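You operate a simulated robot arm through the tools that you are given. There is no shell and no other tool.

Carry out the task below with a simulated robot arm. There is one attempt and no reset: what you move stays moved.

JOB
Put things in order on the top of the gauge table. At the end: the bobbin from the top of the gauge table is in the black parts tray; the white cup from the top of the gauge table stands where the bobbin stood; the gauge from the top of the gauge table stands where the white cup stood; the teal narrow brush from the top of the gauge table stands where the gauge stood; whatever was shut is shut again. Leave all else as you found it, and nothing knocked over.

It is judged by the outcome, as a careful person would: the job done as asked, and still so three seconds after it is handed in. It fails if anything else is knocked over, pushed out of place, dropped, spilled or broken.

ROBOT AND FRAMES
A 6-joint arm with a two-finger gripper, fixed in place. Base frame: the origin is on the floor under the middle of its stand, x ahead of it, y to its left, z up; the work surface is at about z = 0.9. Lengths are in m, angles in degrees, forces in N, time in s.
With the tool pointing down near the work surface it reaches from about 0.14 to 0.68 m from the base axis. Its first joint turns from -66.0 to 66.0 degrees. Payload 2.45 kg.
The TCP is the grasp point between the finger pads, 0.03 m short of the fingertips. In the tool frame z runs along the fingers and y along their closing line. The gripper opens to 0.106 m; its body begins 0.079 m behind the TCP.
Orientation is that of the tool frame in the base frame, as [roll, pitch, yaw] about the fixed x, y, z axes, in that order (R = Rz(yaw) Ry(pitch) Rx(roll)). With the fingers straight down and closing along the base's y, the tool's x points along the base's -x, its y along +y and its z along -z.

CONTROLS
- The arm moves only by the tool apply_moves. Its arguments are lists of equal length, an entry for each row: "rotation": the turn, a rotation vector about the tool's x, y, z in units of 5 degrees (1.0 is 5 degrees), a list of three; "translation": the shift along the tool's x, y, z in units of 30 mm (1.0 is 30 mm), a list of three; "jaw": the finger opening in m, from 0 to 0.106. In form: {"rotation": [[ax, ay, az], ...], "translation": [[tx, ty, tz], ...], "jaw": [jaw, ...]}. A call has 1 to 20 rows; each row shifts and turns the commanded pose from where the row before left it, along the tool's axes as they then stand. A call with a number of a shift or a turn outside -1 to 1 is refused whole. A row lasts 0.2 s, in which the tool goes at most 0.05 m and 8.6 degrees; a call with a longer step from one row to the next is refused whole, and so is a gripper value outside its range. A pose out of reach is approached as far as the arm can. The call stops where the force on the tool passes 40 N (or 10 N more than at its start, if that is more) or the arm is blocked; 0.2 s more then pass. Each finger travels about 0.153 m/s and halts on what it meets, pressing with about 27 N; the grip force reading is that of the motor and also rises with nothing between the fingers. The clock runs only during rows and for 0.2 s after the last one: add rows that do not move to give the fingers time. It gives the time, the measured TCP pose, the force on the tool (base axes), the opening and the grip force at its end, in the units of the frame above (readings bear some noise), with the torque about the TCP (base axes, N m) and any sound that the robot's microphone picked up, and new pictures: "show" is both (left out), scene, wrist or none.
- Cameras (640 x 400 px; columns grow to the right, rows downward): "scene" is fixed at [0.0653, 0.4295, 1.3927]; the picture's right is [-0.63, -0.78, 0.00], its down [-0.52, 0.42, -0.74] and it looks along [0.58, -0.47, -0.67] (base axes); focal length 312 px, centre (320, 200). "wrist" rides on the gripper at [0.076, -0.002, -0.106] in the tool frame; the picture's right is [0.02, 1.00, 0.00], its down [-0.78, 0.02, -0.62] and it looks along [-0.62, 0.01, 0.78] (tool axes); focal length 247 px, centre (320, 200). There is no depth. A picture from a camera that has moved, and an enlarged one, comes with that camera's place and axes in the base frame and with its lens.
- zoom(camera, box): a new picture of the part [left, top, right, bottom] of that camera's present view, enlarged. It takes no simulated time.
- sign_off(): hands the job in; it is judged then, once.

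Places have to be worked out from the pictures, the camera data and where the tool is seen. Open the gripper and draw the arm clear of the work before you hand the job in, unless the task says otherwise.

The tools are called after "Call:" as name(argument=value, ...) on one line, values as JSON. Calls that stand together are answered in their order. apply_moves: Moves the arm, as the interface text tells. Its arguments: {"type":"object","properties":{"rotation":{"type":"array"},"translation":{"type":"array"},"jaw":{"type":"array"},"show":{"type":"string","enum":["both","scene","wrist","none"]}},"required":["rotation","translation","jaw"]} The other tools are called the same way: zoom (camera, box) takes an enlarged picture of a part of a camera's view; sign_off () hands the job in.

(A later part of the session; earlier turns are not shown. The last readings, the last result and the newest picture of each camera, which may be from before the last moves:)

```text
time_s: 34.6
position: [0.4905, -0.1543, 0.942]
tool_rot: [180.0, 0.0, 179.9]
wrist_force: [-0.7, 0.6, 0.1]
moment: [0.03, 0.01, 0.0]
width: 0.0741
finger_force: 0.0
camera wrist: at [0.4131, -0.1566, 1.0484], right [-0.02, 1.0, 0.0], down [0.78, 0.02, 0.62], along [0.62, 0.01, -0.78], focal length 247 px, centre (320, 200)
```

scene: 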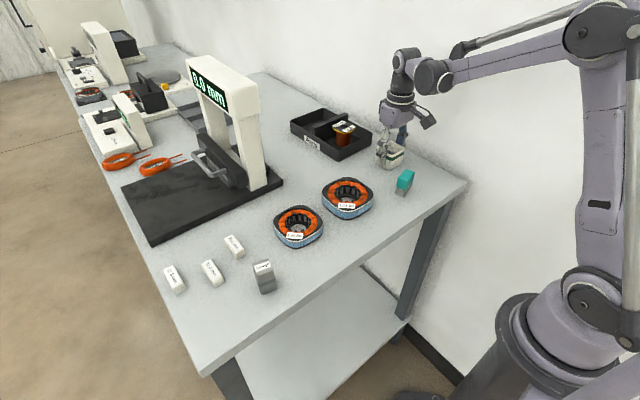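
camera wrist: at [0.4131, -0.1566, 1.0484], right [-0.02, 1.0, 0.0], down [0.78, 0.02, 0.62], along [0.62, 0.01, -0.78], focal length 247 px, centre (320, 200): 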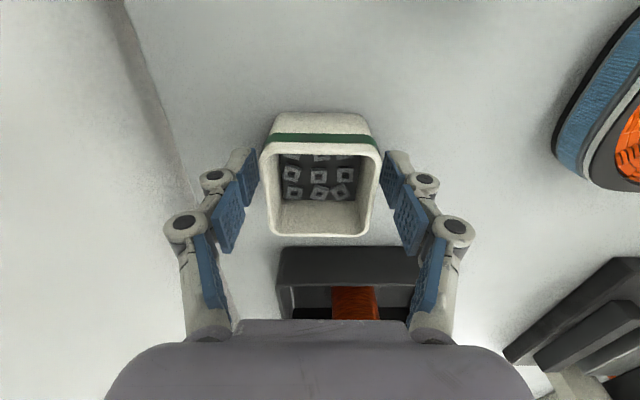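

The cup stands free. I rise straight up to z≈1.09.

Call:
apply_moves(rotation=[[0, 0, 0], [0, 0, 0], [0, 0, 0], [0, 0, 0], [0, 0, 0], [0, 0, 0], [0, 0, 0]], translation=[[0, 0, -0.3], [0, 0, -0.7], [0, 0, -1.0], [0, 0, -1.0], [0, 0, -1.0], [0, 0, -0.9], [0, 0, 0]], jaw=[0.074, 0.074, 0.074, 0.074, 0.074, 0.08, 0.08])

```text
time_s: 36.2
position: [0.4875, -0.1547, 1.0882]
tool_rot: [180.0, 0.0, 179.9]
wrist_force: [-0.4, -0.2, 0.3]
moment: [0.01, 0.0, -0.01]
width: 0.0802
finger_force: 0.0
camera wrist: at [0.4122, -0.1567, 1.1947], right [-0.02, 1.0, 0.0], down [0.78, 0.02, 0.62], along [0.62, 0.01, -0.78], focal length 247 px, centre (320, 200)
```

scene: 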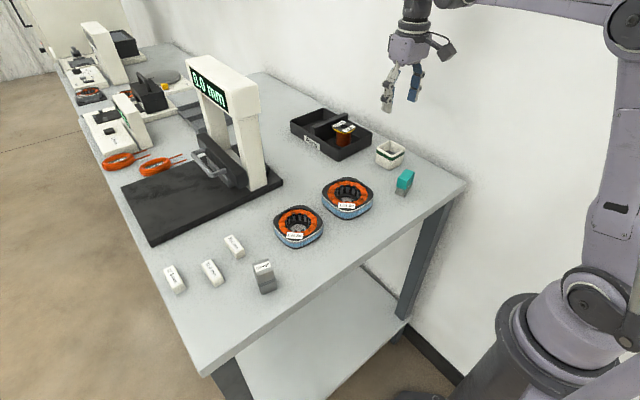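
wrist: 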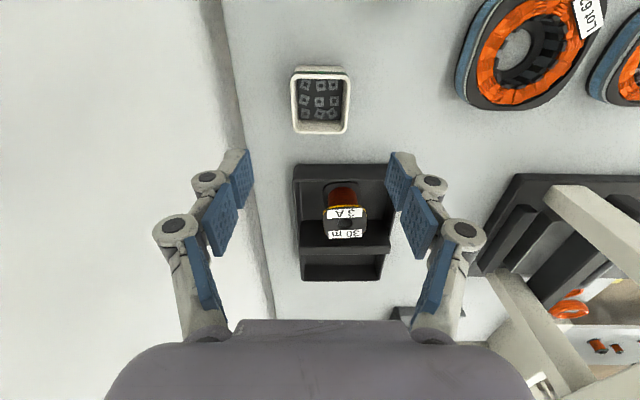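

The cup and bobbin both stand upright in their new places. I now travel high over to the gauge block to look at it.

Call:
apply_moves(rotation=[[0, 0, 0], [0, 0, 0], [0, 0, 0], [0, 0, 0], [0, 0, 0], [0, 0, 0], [0, 0, 0], [0, 0, 0], [0, 0, 0], [0, 0, 0], [0, 0, 0], [0, 0, 0], [0, 0, 0], [0, 0, 0], [0, 0, 0], [0, 0, 0], [0, 0, 0], [0, 0, 0]], translation=[[0.349, 0.892, 0], [0.349, 0.892, 0], [0.349, 0.892, 0], [0.349, 0.892, 0], [0.349, 0.892, 0], [0.349, 0.892, 0], [0.349, 0.892, 0], [0.349, 0.892, 0], [0.349, 0.892, 0], [0.349, 0.892, 0], [0.349, 0.892, 0], [0.349, 0.892, 0], [0.349, 0.892, 0], [0.349, 0.892, 0], [0.349, 0.892, 0], [0.349, 0.892, 0], [0.349, 0.892, 0], [0, 0, 0]], jaw=[0.08, 0.08, 0.08, 0.08, 0.08, 0.08, 0.08, 0.08, 0.08, 0.08, 0.08, 0.08, 0.08, 0.08, 0.08, 0.08, 0.08, 0.08])

```text
time_s: 40.0
position: [0.3091, 0.3024, 1.0897]
tool_rot: [180.0, 0.0, 179.9]
wrist_force: [-0.3, -0.1, 0.0]
moment: [0.02, 0.0, 0.0]
width: 0.08
finger_force: 0.0
camera wrist: at [0.2336, 0.3006, 1.1961], right [-0.02, 1.0, 0.0], down [0.78, 0.02, 0.62], along [0.62, 0.01, -0.78], focal length 247 px, centre (320, 200)
```

scene: 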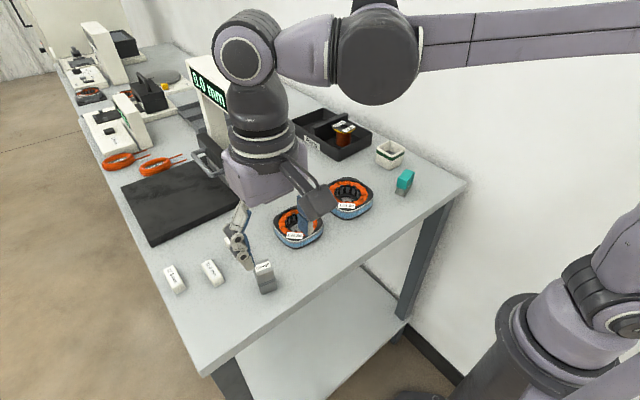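
wrist: 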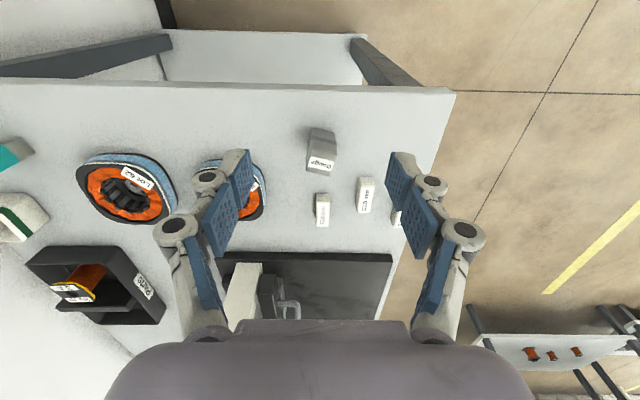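

Call:
zoom(camera="wrist", box=[270, 100, 430, 240])

Call:
zoom(camera="scene", box=[150, 220, 310, 310])

```text
2.86 times, centred on (350, 170) of wrist
camera zoom: at [0.2336, 0.3006, 1.1961], right [-0.02, 1.0, 0.0], down [0.78, 0.02, 0.62], along [0.62, 0.01, -0.78], focal length 706 px, centre (234, 286)
```

zoom: 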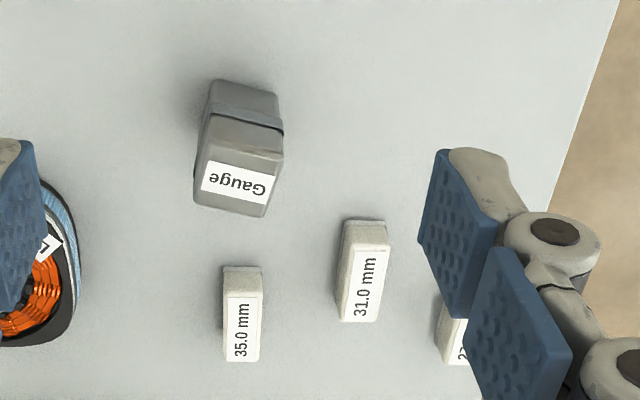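

```text
4.00 times, centred on (230, 265) of scene
camera zoom: at [0.0652, 0.4295, 1.3927], right [-0.63, -0.78, 0.0], down [-0.52, 0.42, -0.74], along [0.58, -0.47, -0.67], focal length 1246 px, centre (680, -60)
```

zoom: 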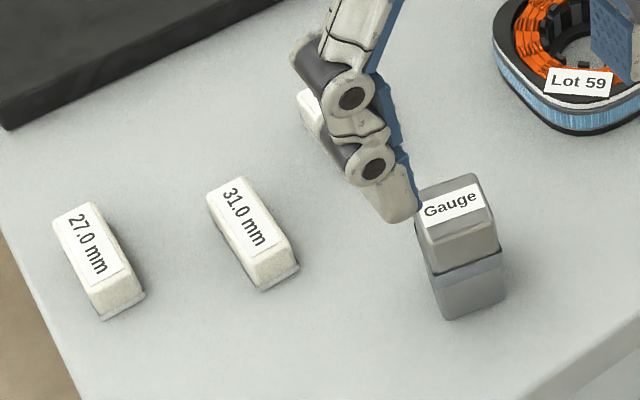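

The gauge block shows a seam around the middle, so it may have a lid. I look closer before deciding where to grip.

Call:
zoom(camera="wrist", box=[296, 115, 356, 185])

Call:
zoom(camera="scene", box=[240, 250, 300, 305])

```text
5.71 times, centred on (326, 150) of wrist
camera zoom: at [0.2336, 0.3006, 1.1961], right [-0.02, 1.0, 0.0], down [0.78, 0.02, 0.62], along [0.62, 0.01, -0.78], focal length 1411 px, centre (286, 486)
```

zoom: 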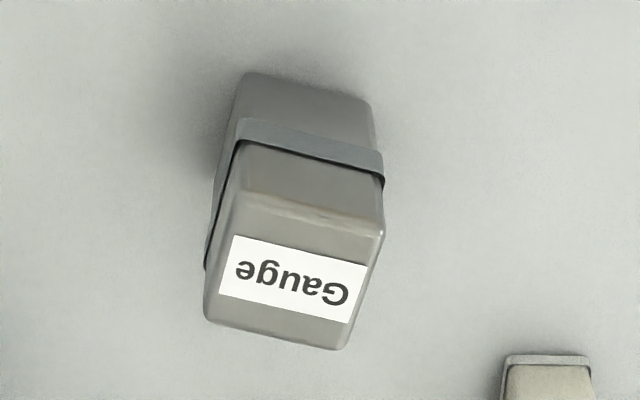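

```text
7.27 times, centred on (270, 278) of scene
camera zoom: at [0.0652, 0.4295, 1.3927], right [-0.63, -0.78, 0.0], down [-0.52, 0.42, -0.74], along [0.58, -0.47, -0.67], focal length 2265 px, centre (684, -364)
```

zoom: 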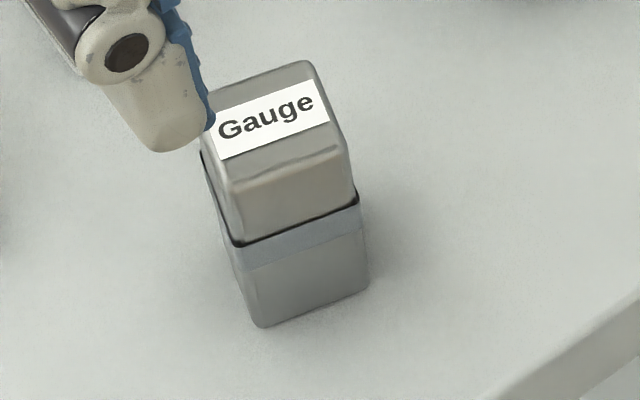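

The gauge is a small case about 28 mm square and 62 mm tall, centred near (0.370, 0.304) and turned about -12.5°. Its lid meets a collar at z≈0.934, so I will grip low on the collar and body, not the lid; first I hover above and align.

Call:
apply_moves(rotation=[[0, 0, 0], [0, 0, 0], [0, 0, 0], [0, 0, 0], [0, 0, 0.8], [0, 0, 0.9], [0, 0, 0.8], [0, 0, 0]], translation=[[-0.51, 0.01, 0.4], [-0.51, 0.01, 0.7], [-0.51, 0.01, 0.7], [-0.5, 0.01, 0.6], [0, 0, 0], [0, 0, 0], [0, 0, 0], [0, 0, 0]], jaw=[0.07, 0.06, 0.06, 0.06, 0.06, 0.06, 0.06, 0.06])

```text
time_s: 41.8
position: [0.3718, 0.3025, 1.0161]
tool_rot: [-180.0, 0.0, 167.5]
wrist_force: [-0.1, -0.4, -0.5]
moment: [-0.01, -0.02, 0.0]
width: 0.0601
finger_force: 0.0
camera wrist: at [0.2973, 0.3181, 1.1233], right [0.2, 0.98, 0.0], down [0.77, -0.15, 0.62], along [0.61, -0.12, -0.78], focal length 247 px, centre (320, 200)
```

scene: 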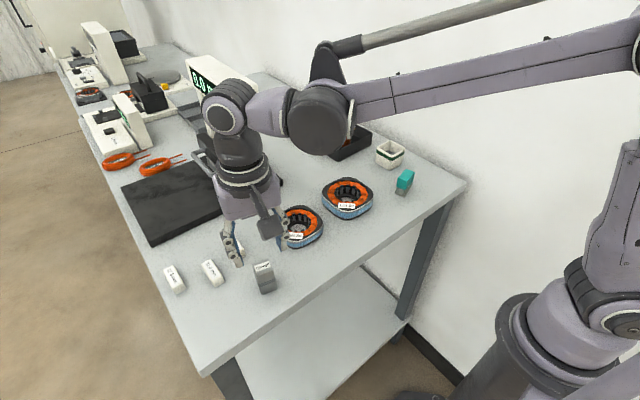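
wrist: 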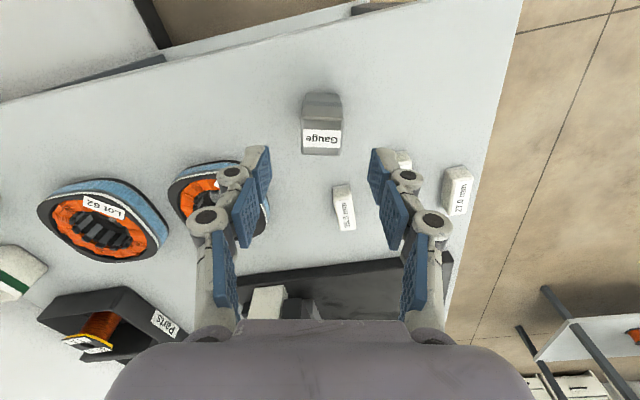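

The gauge is square to the jaws. I shift back 3 mm and descend partway to check the clearance around it.

Call:
apply_moves(rotation=[[0, 0, 0], [0, 0, 0], [0, 0, 0], [0, 0, 0], [0, 0, 0], [0, 0, 0]], translation=[[0.1, 0, 0.2], [0, 0, 0.4], [0, 0, 0.4], [0, 0, 0.4], [0, 0, 0.3], [0, 0, 0]], jaw=[0.06, 0.06, 0.06, 0.06, 0.06, 0.06])

```text
time_s: 43.2
position: [0.3694, 0.3038, 0.9651]
tool_rot: [-179.9, 0.0, 167.5]
wrist_force: [0.3, 0.4, -0.5]
moment: [-0.02, -0.02, -0.02]
width: 0.0601
finger_force: 0.1
camera wrist: at [0.294, 0.3182, 1.0724], right [0.2, 0.98, 0.0], down [0.77, -0.15, 0.62], along [0.61, -0.12, -0.78], focal length 247 px, centre (320, 200)
```

scene: 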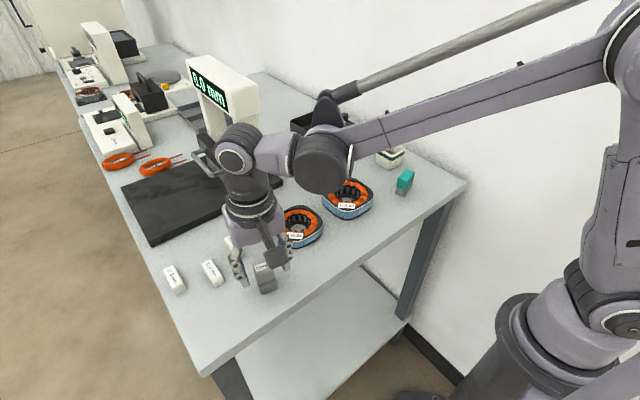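
wrist: 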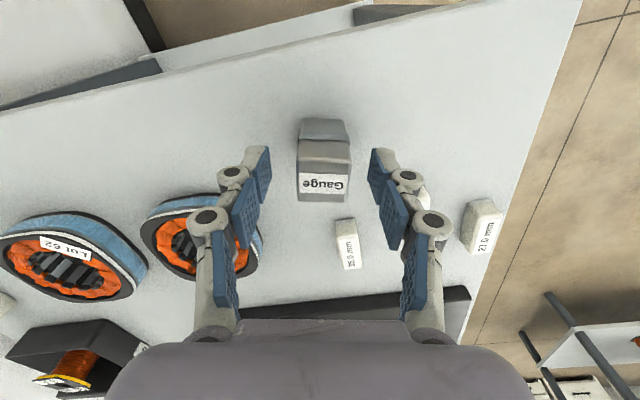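

A small residual twist (about 4°) and 1 mm side offset remain. I correct these and zoom to confirm.

Call:
apply_moves(rotation=[[0, 0, 0.4], [0, 0, 0.35], [0, 0, 0]], translation=[[0, 0.04, 0], [0, 0, 0], [0, 0, 0]], jaw=[0.06, 0.06, 0.06], show="none")

Call:
zoom(camera="wrist", box=[220, 100, 420, 220])

```text
time_s: 44.0
position: [0.3697, 0.3043, 0.965]
tool_rot: [-180.0, 0.0, 163.7]
wrist_force: [0.4, -0.7, -0.3]
moment: [-0.01, 0.01, -0.03]
width: 0.0598
finger_force: 0.0
```

```text
3.20 times, centred on (320, 160) of wrist
camera zoom: at [0.2955, 0.3239, 1.0724], right [0.26, 0.97, 0.0], down [0.76, -0.2, 0.62], along [0.6, -0.16, -0.78], focal length 790 px, centre (320, 328)
```

zoom: 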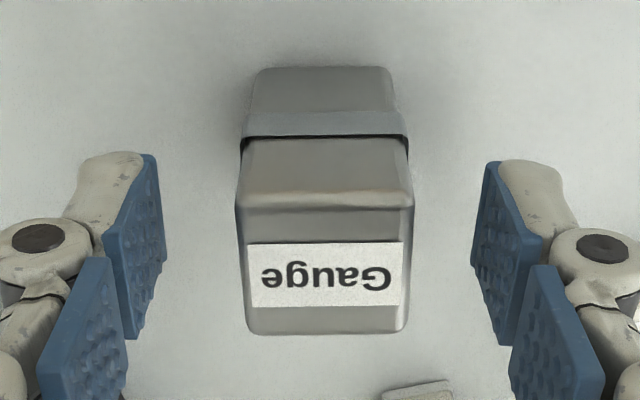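

Now it is aligned squarely. I descend the last 30 mm so the pads bracket the collar and body.

Call:
apply_moves(rotation=[[0, 0, 0], [0, 0, 0], [0, 0, 0], [0, 0, 0], [0, 0, 0]], translation=[[0, 0, 0.25], [0, 0, 0.35], [0, 0, 0.3], [0, 0, 0.13], [0, 0, 0]], jaw=[0.06, 0.06, 0.06, 0.06, 0.06])

```text
time_s: 45.2
position: [0.3697, 0.3038, 0.9345]
tool_rot: [-180.0, 0.0, 163.7]
wrist_force: [0.6, 0.2, -0.1]
moment: [0.01, 0.01, 0.01]
width: 0.06
finger_force: 0.2
camera wrist: at [0.2956, 0.3237, 1.0415], right [0.26, 0.97, 0.0], down [0.76, -0.2, 0.62], along [0.6, -0.16, -0.78], focal length 247 px, centre (320, 200)
```

scene: 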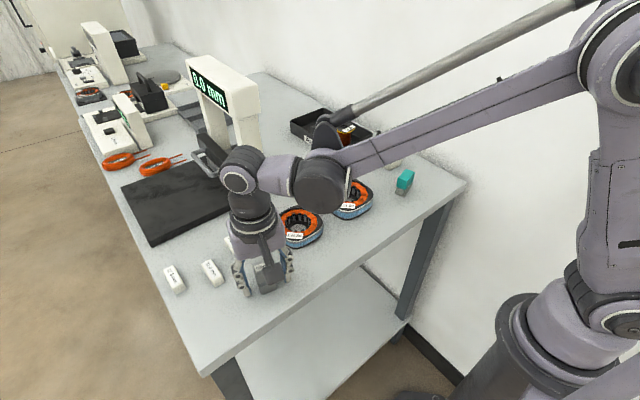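
wrist: 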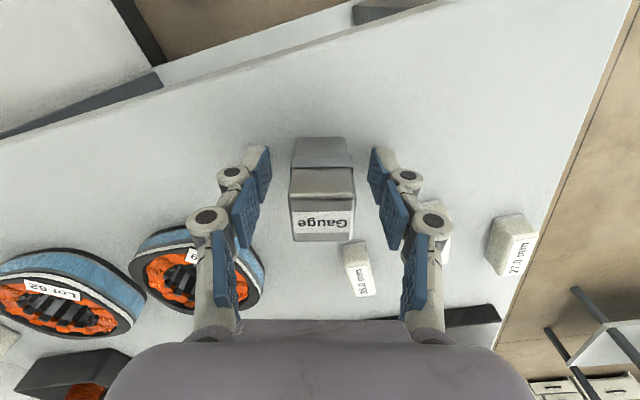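

TCP is at z≈0.935 with the gauge centred between the pads. I close gently.

Call:
apply_moves(rotation=[[0, 0, 0], [0, 0, 0], [0, 0, 0], [0, 0, 0], [0, 0, 0], [0, 0, 0]], translation=[[0, 0, 0], [0, 0, 0], [0, 0, 0], [0, 0, 0], [0, 0, 0], [0, 0, 0]], jaw=[0.048, 0.038, 0.033, 0.029, 0.022, 0.022])

Call:
zoom(camera="wrist", box=[220, 120, 420, 270])

```text
time_s: 46.6
position: [0.3698, 0.3037, 0.9346]
tool_rot: [-180.0, 0.0, 163.8]
wrist_force: [1.0, 1.3, 2.0]
moment: [0.05, -0.02, -0.02]
width: 0.0295
finger_force: 26.7
camera wrist: at [0.2956, 0.3238, 1.0417], right [0.26, 0.97, 0.0], down [0.76, -0.2, 0.62], along [0.6, -0.16, -0.78], focal length 247 px, centre (320, 200)
```

scene: 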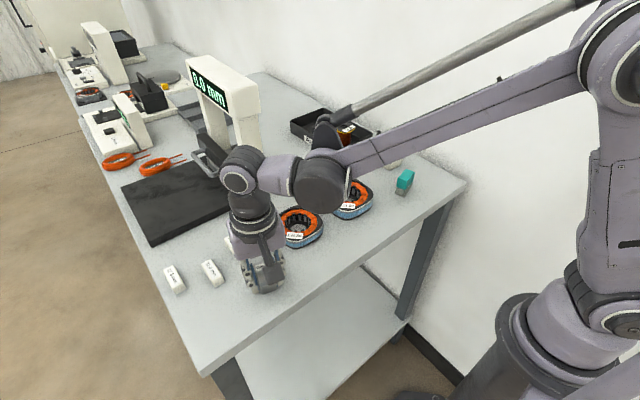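
wrist: 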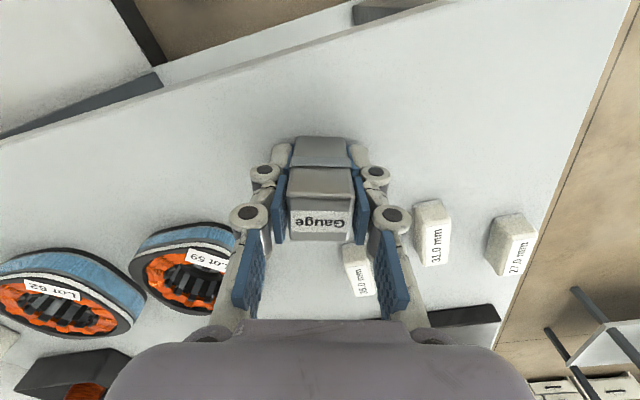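

```text
2.67 times, centred on (320, 195) of wrist
camera zoom: at [0.2956, 0.3238, 1.0417], right [0.26, 0.97, 0.0], down [0.76, -0.2, 0.62], along [0.6, -0.16, -0.78], focal length 659 px, centre (320, 213)
```

zoom: 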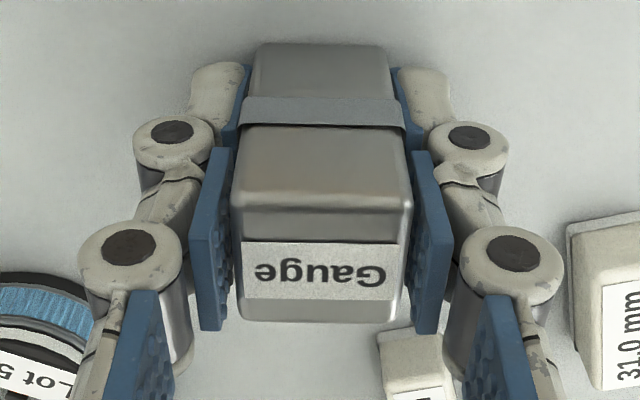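

The gauge is held by its collar at 29.5 mm, centred on TCP (0.370, 0.304), which I record as its original place. I lift slowly and check that the lid stays seated.

Call:
apply_moves(rotation=[[0, 0, 0], [0, 0, 0], [0, 0, 0], [0, 0, 0], [0, 0, 0], [0, 0, 0], [0, 0, 0], [0, 0, 0]], translation=[[0, 0, -0.1], [0, 0, -0.25], [0, 0, -0.5], [0, 0, -0.6], [0, 0, -0.6], [0, 0, -0.45], [0, 0, -0.2], [0, 0, 0]], jaw=[0.022, 0.022, 0.022, 0.022, 0.022, 0.022, 0.022, 0.022])

Call:
zoom(camera="wrist", box=[220, 120, 420, 270])

Call:
zoom(camera="scene", box=[200, 180, 320, 300])

```text
time_s: 48.4
position: [0.3681, 0.3047, 1.0157]
tool_rot: [-180.0, -0.1, 163.6]
wrist_force: [-0.2, -0.1, -2.3]
moment: [-0.01, 0.03, -0.01]
width: 0.0293
finger_force: 27.0
camera wrist: at [0.2943, 0.3247, 1.1223], right [0.26, 0.97, 0.0], down [0.76, -0.2, 0.62], along [0.6, -0.16, -0.78], focal length 247 px, centre (320, 200)
```

scene: 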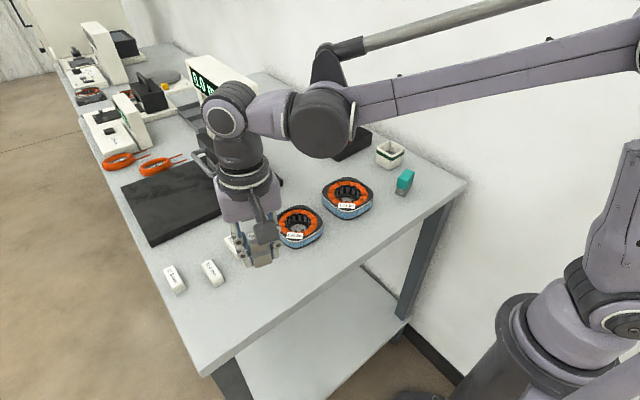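
wrist: 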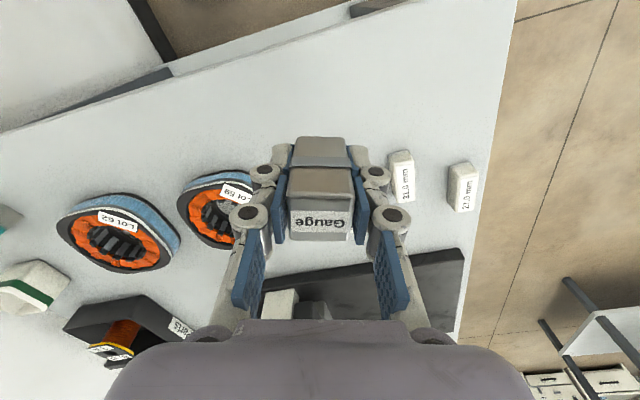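

```text
2.67 times, centred on (320, 195) of wrist
camera zoom: at [0.2943, 0.3247, 1.1223], right [0.26, 0.97, 0.0], down [0.76, -0.2, 0.62], along [0.6, -0.16, -0.78], focal length 659 px, centre (320, 213)
```

zoom: 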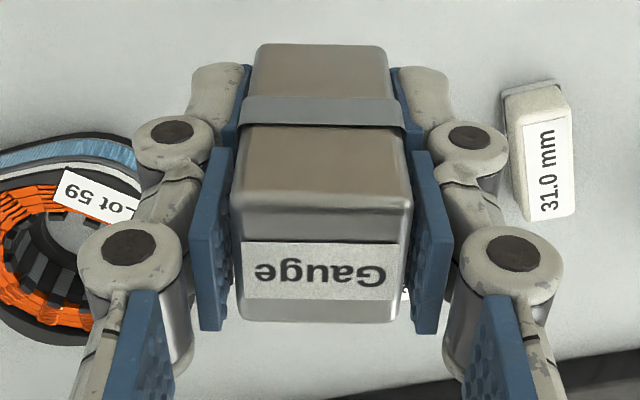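

```text
3.33 times, centred on (260, 240) of scene
camera zoom: at [0.0653, 0.4295, 1.3926], right [-0.63, -0.78, 0.0], down [-0.52, 0.42, -0.74], along [0.58, -0.47, -0.67], focal length 1038 px, centre (520, 67)
```

zoom: 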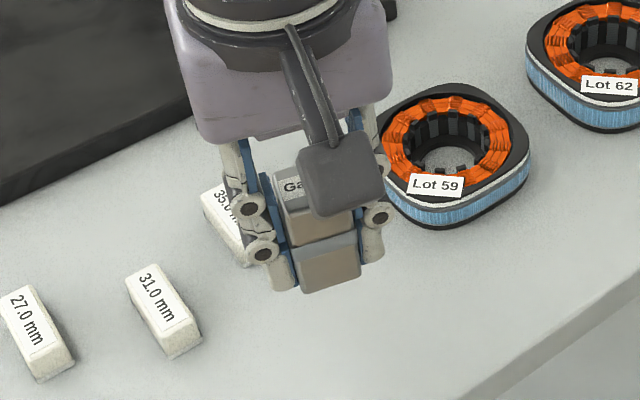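

The gauge came up whole with its lid seated. I turn the tool square and move along y first, to keep well clear of the gauge stand's pillar.

Call:
apply_moves(rotation=[[0, 0, -0.4], [0, 0, -0.5], [0, 0, -0.5], [0, 0, -0.5], [0, 0, -0.5], [0, 0, -0.5], [0, 0, -0.36], [0, 0, 0], [0, 0, 0], [0, 0, 0], [0, 0, 0], [0, 0, 0], [0, 0, 0], [0, 0, 0], [0, 0, 0], [0, 0, 0], [0, 0, 0], [0, 0, 0], [0, 0, 0], [0, 0, 0]], translation=[[0, 0, 0], [0, 0, 0], [0, 0, 0], [0, 0, 0], [0, 0, 0], [0, 0, 0], [0, 0, 0], [0, -0.4, 0], [-0.1, -0.7, 0], [-0.2, -0.8, 0], [-0.25, -0.8, 0], [-0.3, -0.8, 0], [-0.3, -0.8, 0], [-0.3, -0.8, 0], [-0.3, -0.8, 0], [-0.3, -0.8, 0], [-0.25, -0.8, 0], [-0.25, -0.7, 0], [-0.15, -0.4, 0], [0, 0, 0]], jaw=[0.022, 0.022, 0.022, 0.022, 0.022, 0.022, 0.022, 0.022, 0.022, 0.022, 0.022, 0.022, 0.022, 0.022, 0.022, 0.022, 0.022, 0.022, 0.022, 0.022])

```text
time_s: 52.6
position: [0.4471, 0.0457, 1.0165]
tool_rot: [-180.0, -0.1, -179.8]
wrist_force: [0.7, 0.0, -2.1]
moment: [-0.02, 0.01, 0.0]
width: 0.0294
finger_force: 27.1
camera wrist: at [0.3725, 0.0444, 1.123], right [-0.02, 1.0, 0.0], down [0.78, 0.02, 0.62], along [0.62, 0.01, -0.78], focal length 247 px, centre (320, 200)
```

scene: 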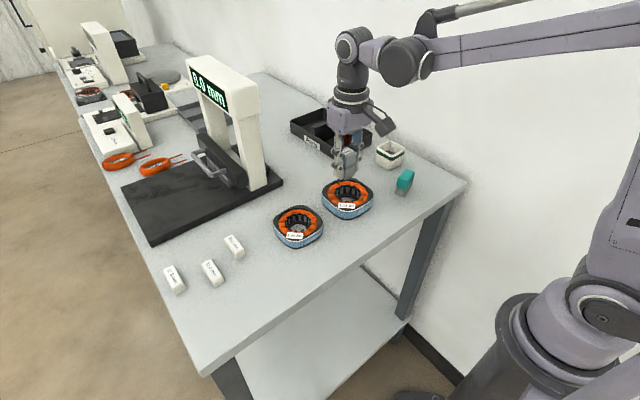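
wrist: 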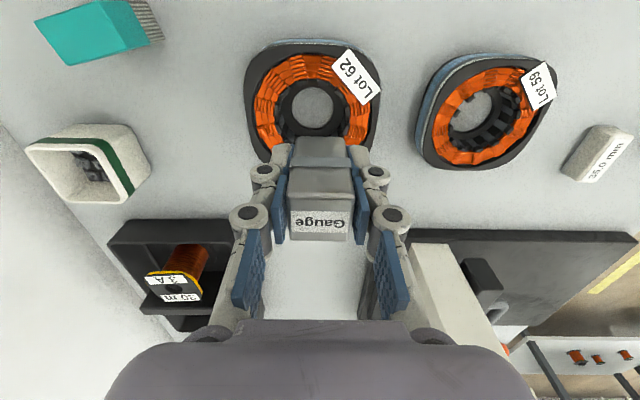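

Clear of the stators; the gauge hangs upright. I now move ahead to above the cup's former place (0.588, 0.0445).

Call:
apply_moves(rotation=[[0, 0, 0], [0, 0, 0], [0, 0, 0], [0, 0, 0], [0, 0, 0], [0, 0, 0], [0, 0, 0], [0, 0, 0], [0, 0, 0]], translation=[[-0.35, 0, 0], [-0.6, -0.01, 0], [-0.7, -0.01, 0], [-0.7, -0.01, 0], [-0.7, 0, 0], [-0.7, 0, 0], [-0.6, 0, 0], [-0.33, 0, 0], [0, 0, 0]], jaw=[0.022, 0.022, 0.022, 0.022, 0.022, 0.022, 0.022, 0.022, 0.022])

```text
time_s: 54.6
position: [0.5891, 0.0444, 1.0146]
tool_rot: [179.9, -0.1, -180.0]
wrist_force: [-0.4, 0.4, -2.0]
moment: [0.0, -0.01, -0.01]
width: 0.0291
finger_force: 27.2
camera wrist: at [0.5141, 0.0426, 1.1223], right [-0.02, 1.0, 0.0], down [0.78, 0.02, 0.62], along [0.62, 0.01, -0.78], focal length 247 px, centre (320, 200)
```

scene: 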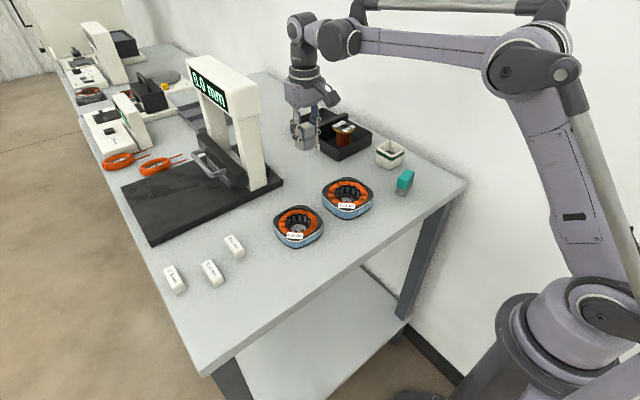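
wrist: 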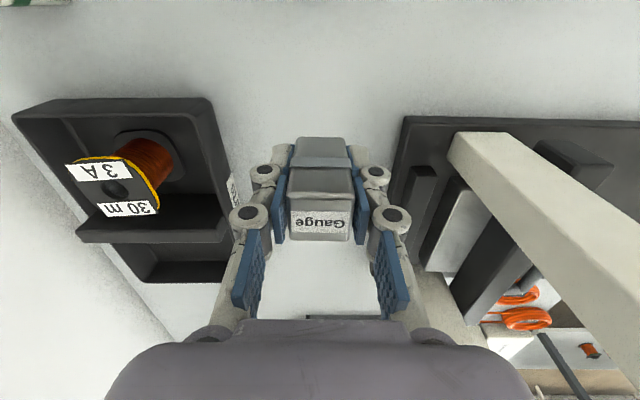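

On target. I lower it to a few millimetres over the table.

Call:
apply_moves(rotation=[[0, 0, 0], [0, 0, 0], [0, 0, 0], [0, 0, 0], [0, 0, 0], [0, 0, 0], [0, 0, 0]], translation=[[0, 0, 0.25], [0, 0, 0.5], [0, 0, 0.55], [0, 0, 0.55], [0, 0, 0.4], [0, 0, 0.18], [0, 0, 0]], jaw=[0.022, 0.022, 0.022, 0.022, 0.022, 0.022, 0.022], show="wrist")

```text
time_s: 56.2
position: [0.5899, 0.0457, 0.9431]
tool_rot: [-180.0, 0.0, -179.9]
wrist_force: [-0.4, 1.0, -1.8]
moment: [0.02, 0.0, -0.04]
width: 0.0294
finger_force: 27.0
camera wrist: at [0.5147, 0.0437, 1.0486], right [-0.02, 1.0, 0.0], down [0.78, 0.02, 0.62], along [0.62, 0.01, -0.78], focal length 247 px, centre (320, 200)
```

wrist: 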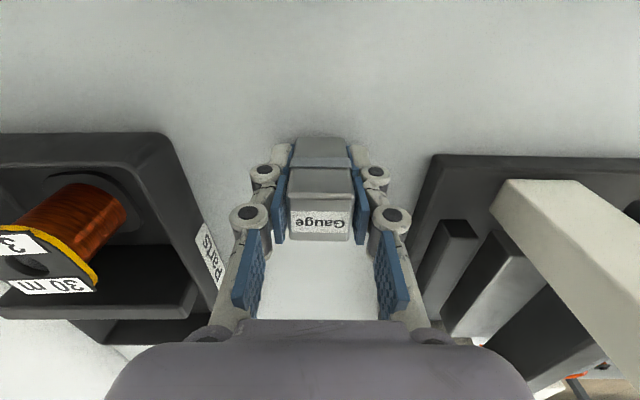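

About 7 mm remain to the table. I go down in small steps.

Call:
apply_moves(rotation=[[0, 0, 0], [0, 0, 0], [0, 0, 0], [0, 0, 0], [0, 0, 0]], translation=[[0, 0, 0.06], [0, 0, 0.05], [0, 0, 0.04], [0, 0, 0.03], [0, 0, 0]], jaw=[0.022, 0.022, 0.022, 0.022, 0.022], show="none")

Call:
apply_moves(rotation=[[0, 0, 0], [0, 0, 0]], translation=[[0, 0, 0.03], [0, 0, 0]], jaw=[0.022, 0.022], show="none")

```text
time_s: 57.4
position: [0.5906, 0.0461, 0.9377]
tool_rot: [-179.9, 0.0, -179.9]
wrist_force: [0.1, -0.6, -2.4]
moment: [0.04, 0.02, 0.0]
width: 0.0293
finger_force: 26.7
```

```text
time_s: 58.0
position: [0.5892, 0.0455, 0.9362]
tool_rot: [-179.9, 0.1, 180.0]
wrist_force: [0.1, 0.3, -3.1]
moment: [-0.01, 0.01, -0.01]
width: 0.0293
finger_force: 27.2
```

No contact yet at 0.936; two more sub-millimetre steps.

Call:
apply_moves(rotation=[[0, 0, 0], [0, 0, 0], [0, 0, 0]], translation=[[0, 0, 0.025], [0, 0, 0.02], [0, 0, 0]], jaw=[0.022, 0.022, 0.022], show="none")

```text
time_s: 58.8
position: [0.5901, 0.0463, 0.9346]
tool_rot: [-180.0, -0.1, -180.0]
wrist_force: [0.6, -0.1, -2.3]
moment: [0.02, -0.04, 0.0]
width: 0.0292
finger_force: 26.8
```

Call:
apply_moves(rotation=[[0, 0, 0], [0, 0, 0], [0, 0, 0]], translation=[[0, 0, 0.02], [0, 0, 0.02], [0, 0, 0]], jaw=[0.022, 0.022, 0.022], show="none")

```text
time_s: 59.6
position: [0.5899, 0.0451, 0.9351]
tool_rot: [-180.0, 0.1, 180.0]
wrist_force: [1.2, 1.4, 18.6]
moment: [0.03, 0.01, -0.01]
width: 0.0296
finger_force: 27.0
```

Touch-down (18.6 N). I ease off and open slowly to 52 mm.

Call:
apply_moves(rotation=[[0, 0, 0], [0, 0, 0], [0, 0, 0], [0, 0, 0], [0, 0, 0], [0, 0, 0]], translation=[[0, 0, -0.025], [0, 0, 0], [0, 0, 0], [0, 0, 0], [0, 0, 0], [0, 0, 0]], jaw=[0.022, 0.029, 0.033, 0.039, 0.046, 0.052])

Call:
zoom(camera="wrist", box=[220, 120, 420, 270])

```text
time_s: 61.0
position: [0.59, 0.0463, 0.9339]
tool_rot: [180.0, 0.0, -180.0]
wrist_force: [0.5, 0.4, -0.1]
moment: [-0.01, 0.01, -0.02]
width: 0.0522
finger_force: 0.1
camera wrist: at [0.5139, 0.0438, 1.0417], right [-0.02, 1.0, 0.0], down [0.78, 0.02, 0.62], along [0.62, 0.01, -0.78], focal length 247 px, centre (320, 200)
```

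scene: 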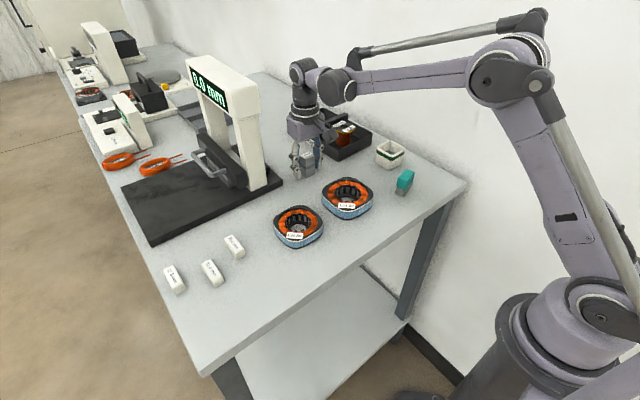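
wrist: 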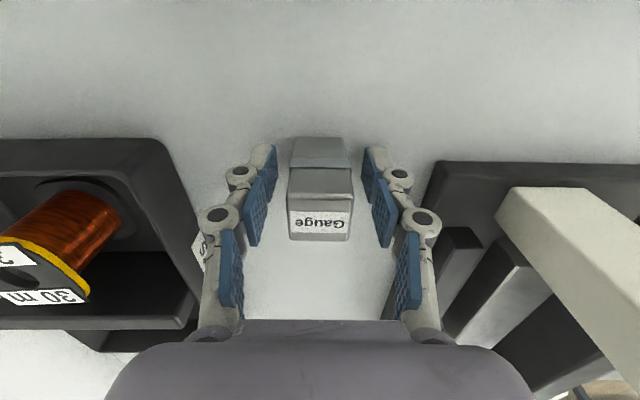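

```text
2.67 times, centred on (320, 195) of wrist
camera zoom: at [0.5139, 0.0438, 1.0417], right [-0.02, 1.0, 0.0], down [0.78, 0.02, 0.62], along [0.62, 0.01, -0.78], focal length 659 px, centre (320, 213)
```

zoom: 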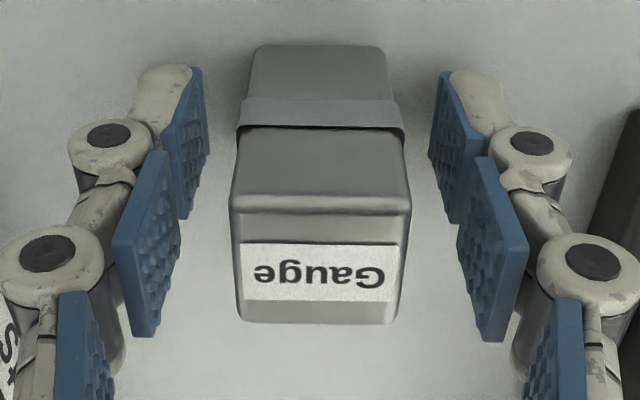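

The gauge stands upright with its lid on. I rise straight up and then travel back to look at the brush.

Call:
apply_moves(rotation=[[0, 0, 0], [0, 0, 0], [0, 0, 0], [0, 0, 0], [0, 0, 0], [0, 0, 0], [0, 0, 0], [0, 0, 0], [0, 0, 0], [0, 0, 0], [0, 0, 0], [0, 0, 0], [0, 0, 0], [0, 0, 0], [0, 0, 0], [0, 0, 0], [0, 0, 0]], translation=[[0, 0, -0.25], [0, 0, -0.6], [0, 0, -0.9], [0, 0, -0.9], [0, 0, -0.9], [0, 0, -0.65], [0.867, -0.433, 0], [0.867, -0.433, 0], [0.867, -0.433, 0], [0.867, -0.433, 0], [0.867, -0.433, 0], [0.867, -0.433, 0], [0.867, -0.433, 0], [0.867, -0.433, 0], [0.867, -0.433, 0], [0.867, -0.433, 0], [0, 0, 0]], jaw=[0.052, 0.052, 0.052, 0.052, 0.052, 0.052, 0.06, 0.06, 0.06, 0.06, 0.06, 0.06, 0.06, 0.06, 0.06, 0.06, 0.06])

Call:
zoom(camera="scene", box=[270, 90, 430, 210])

Call:
zoom(camera="wrist", box=[250, 80, 400, 200])

```text
time_s: 64.6
position: [0.33, -0.0841, 1.06]
tool_rot: [179.9, 0.1, -180.0]
wrist_force: [-1.1, 0.6, 0.1]
moment: [0.01, 0.03, -0.01]
width: 0.0599
finger_force: 0.0
camera wrist: at [0.2539, -0.0854, 1.1676], right [-0.02, 1.0, 0.0], down [0.78, 0.02, 0.62], along [0.62, 0.01, -0.78], focal length 247 px, centre (320, 200)
```

scene: 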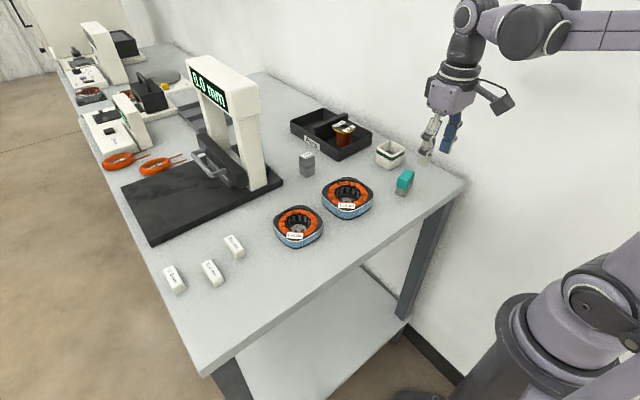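
wrist: 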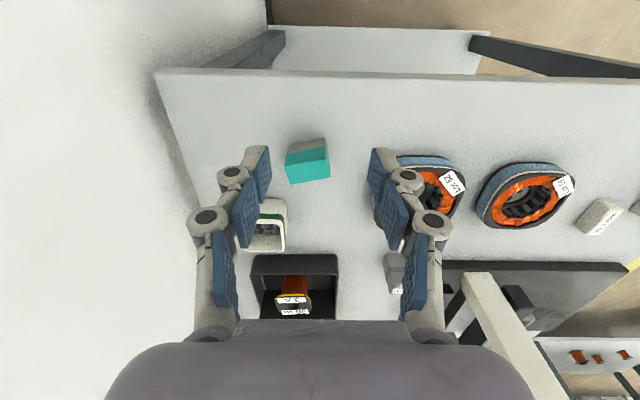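

```text
3.33 times, centred on (350, 150) of scene
camera zoom: at [0.0653, 0.4295, 1.3927], right [-0.63, -0.78, 0.0], down [-0.52, 0.42, -0.74], along [0.58, -0.47, -0.67], focal length 1038 px, centre (220, 367)
```

zoom: 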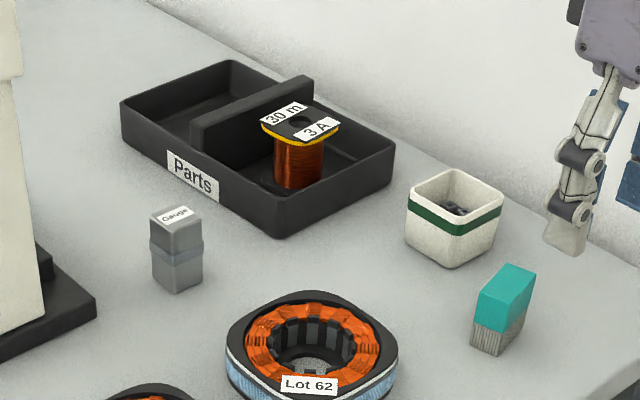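

```text
3.33 times, centred on (325, 140) of wrist
camera zoom: at [0.2539, -0.0854, 1.1676], right [-0.02, 1.0, 0.0], down [0.78, 0.02, 0.62], along [0.62, 0.01, -0.78], focal length 823 px, centre (303, 400)
```

zoom: 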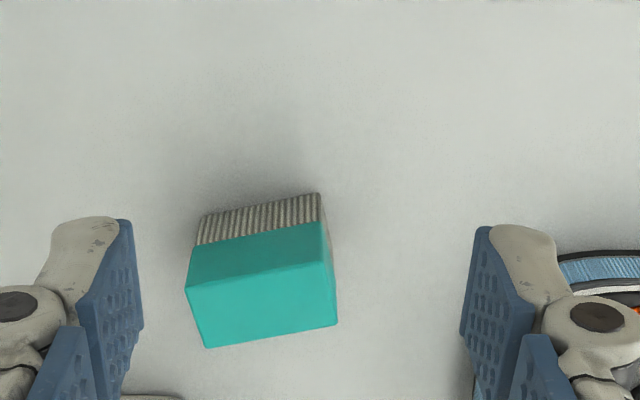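

The brush's top is centred near (0.388, -0.0955) at z≈0.952, about 42 × 22 mm and turned +12.7°. I hover above it with matching yaw.

Call:
apply_moves(rotation=[[0, 0, 0], [0, 0, 0], [0, 0, 0], [0, 0, 0], [0, 0, -0.84], [0, 0, -0.85], [0, 0, -0.85], [0, 0, 0]], translation=[[-0.49, -0.09, 0.3], [-0.49, -0.09, 0.5], [-0.49, -0.09, 0.6], [-0.48, -0.09, 0.5], [0, 0, 0], [0, 0, 0], [0, 0, 0], [0, 0, 0]], jaw=[0.066, 0.066, 0.066, 0.066, 0.066, 0.066, 0.066, 0.066])

Call:
zoom(camera="wrist", box=[220, 80, 420, 220])

```text
time_s: 66.4
position: [0.3888, -0.0959, 1.0038]
tool_rot: [180.0, 0.0, -167.2]
wrist_force: [-0.9, 0.1, -0.1]
moment: [0.02, 0.0, -0.02]
width: 0.0659
finger_force: 0.1
camera wrist: at [0.3148, -0.1139, 1.1103], right [-0.24, 0.97, 0.0], down [0.76, 0.19, 0.62], along [0.6, 0.15, -0.78], focal length 247 px, centre (320, 200)
```

scene: 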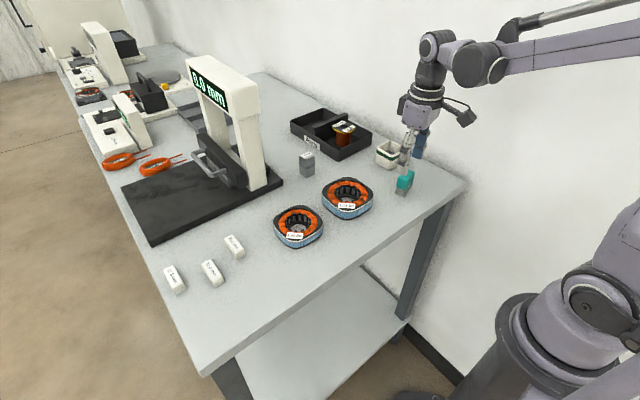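
wrist: 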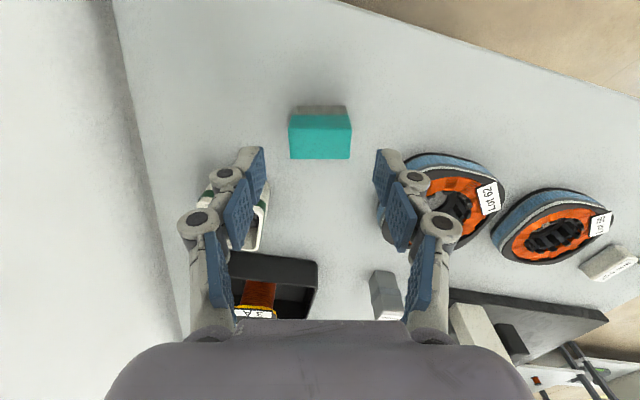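

```text
2.86 times, centred on (320, 150) of wrist
camera zoom: at [0.3148, -0.1139, 1.1103], right [-0.24, 0.97, 0.0], down [0.76, 0.19, 0.62], along [0.6, 0.15, -0.78], focal length 706 px, centre (320, 343)
```

zoom: 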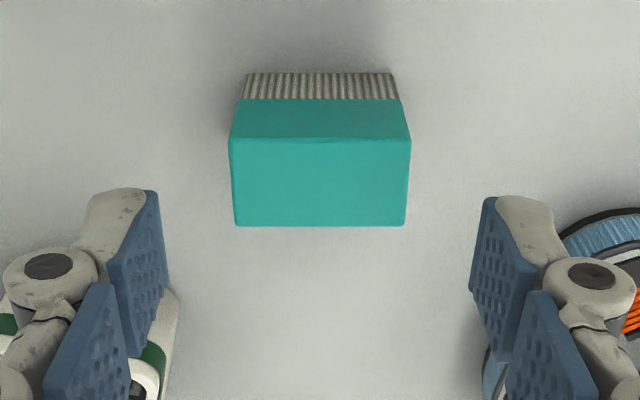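

The brush is square and centred within about 1 mm. I nudge the offset and descend to TCP z≈0.945, so the pads bear on the teal handle.

Call:
apply_moves(rotation=[[0, 0, 0], [0, 0, 0], [0, 0, 0], [0, 0, 0], [0, 0, 0], [0, 0, 0]], translation=[[0, -0.035, 0.25], [0, 0, 0.5], [0, 0, 0.5], [0, 0, 0.5], [0, 0, 0.2], [0, 0, 0]], jaw=[0.066, 0.066, 0.066, 0.066, 0.066, 0.066])

Call:
zoom(camera="wrist", box=[220, 100, 420, 240])

```text
time_s: 67.8
position: [0.389, -0.0967, 0.9447]
tool_rot: [-179.9, 0.0, -167.3]
wrist_force: [0.2, 0.0, -0.2]
moment: [-0.01, 0.03, -0.02]
width: 0.0659
finger_force: 0.0
camera wrist: at [0.3147, -0.1155, 1.0516], right [-0.24, 0.97, 0.0], down [0.76, 0.19, 0.62], along [0.6, 0.15, -0.78], focal length 247 px, centre (320, 200)
```

scene: 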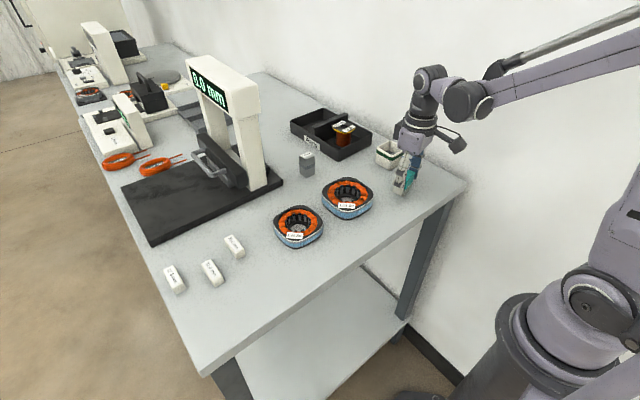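
wrist: 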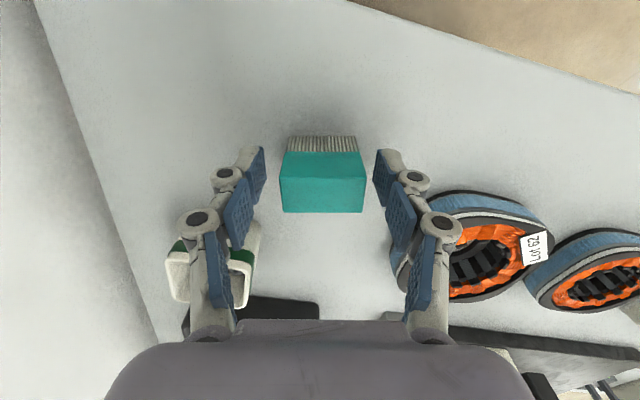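

```text
2.86 times, centred on (320, 170) of wrist
camera zoom: at [0.3147, -0.1155, 1.0516], right [-0.24, 0.97, 0.0], down [0.76, 0.19, 0.62], along [0.6, 0.15, -0.78], focal length 706 px, centre (320, 286)
```

zoom: 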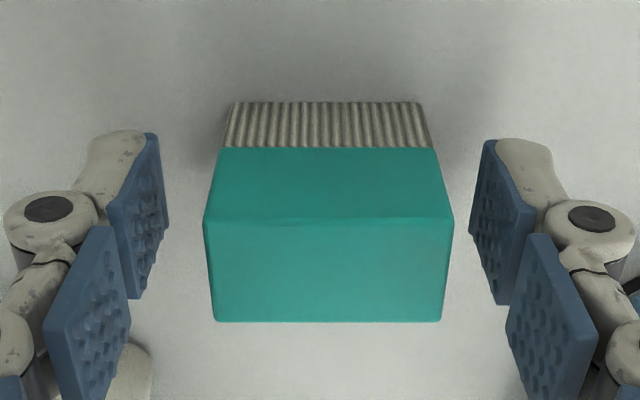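

Brush centred between the pads. I close gently.

Call:
apply_moves(rotation=[[0, 0, 0], [0, 0, 0], [0, 0, 0], [0, 0, 0], [0, 0, 0], [0, 0, 0]], translation=[[0, 0, 0], [0, 0, 0], [0, 0, 0], [0, 0, 0], [0, 0, 0], [0, 0, 0]], jaw=[0.056, 0.049, 0.045, 0.041, 0.034, 0.034])

Call:
zoom(camera="wrist", box=[220, 100, 420, 240])

```text
time_s: 69.2
position: [0.3885, -0.0964, 0.9456]
tool_rot: [-179.9, -0.1, -167.3]
wrist_force: [-0.1, 1.1, 4.1]
moment: [-0.02, 0.04, 0.04]
width: 0.0428
finger_force: 27.3
camera wrist: at [0.3147, -0.1154, 1.0519], right [-0.24, 0.97, 0.0], down [0.76, 0.19, 0.62], along [0.6, 0.15, -0.78], focal length 247 px, centre (320, 200)
```

scene: 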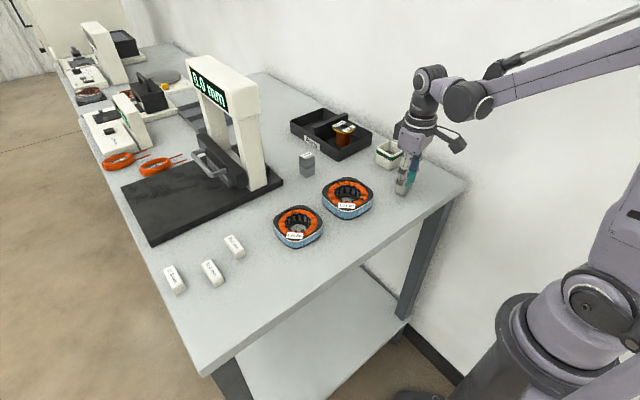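
wrist: 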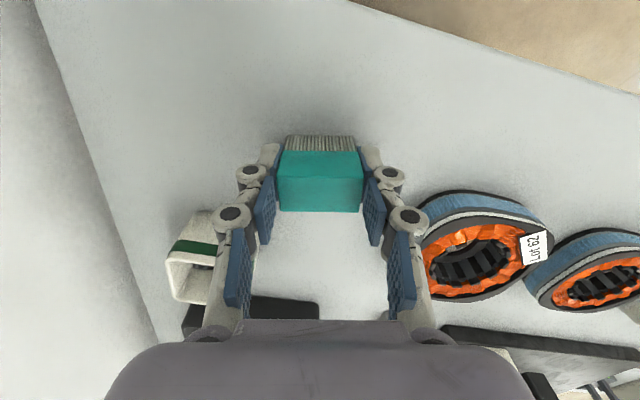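

```text
2.86 times, centred on (320, 170) of wrist
camera zoom: at [0.3147, -0.1154, 1.0519], right [-0.24, 0.97, 0.0], down [0.76, 0.19, 0.62], along [0.6, 0.15, -0.78], focal length 706 px, centre (320, 286)
```

zoom: 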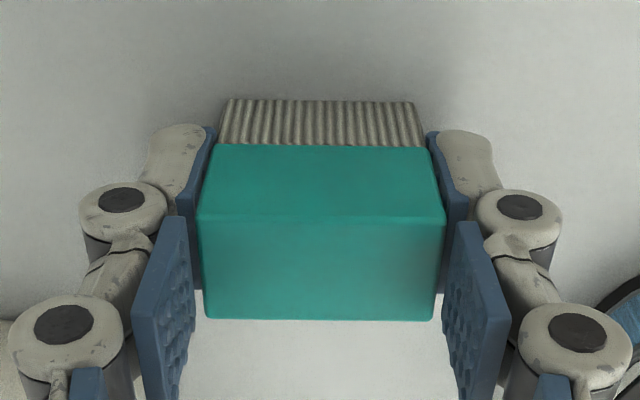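

Held at 43 mm. I lift it straight up by 75 mm and turn the tool square.

Call:
apply_moves(rotation=[[0, 0, 0], [0, 0, 0], [0, 0, 0], [0, 0, 0], [0, 0, 0], [0, 0, 0], [0, 0, 0], [0, 0, 0.4], [0, 0, 0.5], [0, 0, 0.5], [0, 0, 0.5], [0, 0, 0.4], [0, 0, 0.24], [0, 0, 0]], translation=[[0, 0, -0.1], [0, 0, -0.3], [0, 0, -0.5], [0, 0, -0.6], [0, 0, -0.5], [0, 0, -0.35], [0, 0, -0.15], [0, 0, 0], [0, 0, 0], [0, 0, 0], [0, 0, 0], [0, 0, 0], [0, 0, 0], [0, 0, 0]], jaw=[0.034, 0.034, 0.034, 0.034, 0.034, 0.034, 0.034, 0.034, 0.034, 0.034, 0.034, 0.034, 0.034, 0.034])

```text
time_s: 72.2
position: [0.3899, -0.0969, 1.0191]
tool_rot: [-180.0, 0.0, 180.0]
wrist_force: [0.3, 0.8, -0.1]
moment: [0.01, -0.04, -0.01]
width: 0.0429
finger_force: 26.9
camera wrist: at [0.313, -0.0983, 1.1274], right [-0.02, 1.0, 0.0], down [0.78, 0.02, 0.62], along [0.62, 0.01, -0.78], focal length 247 px, centre (320, 200)
```

scene: 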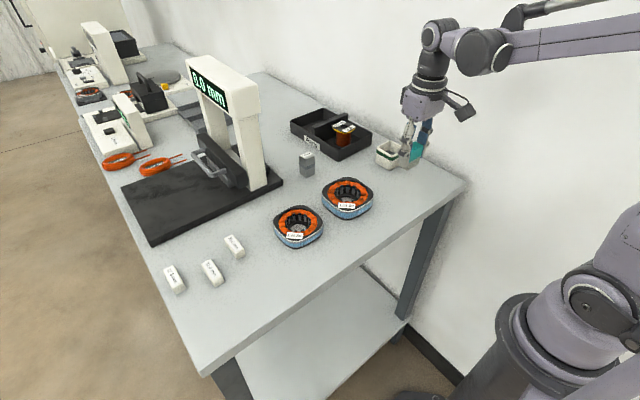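
wrist: 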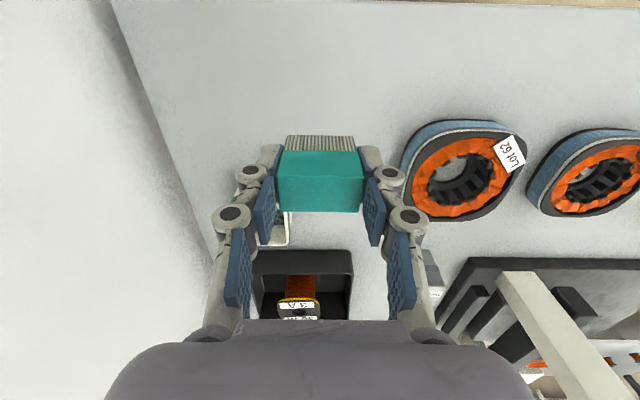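

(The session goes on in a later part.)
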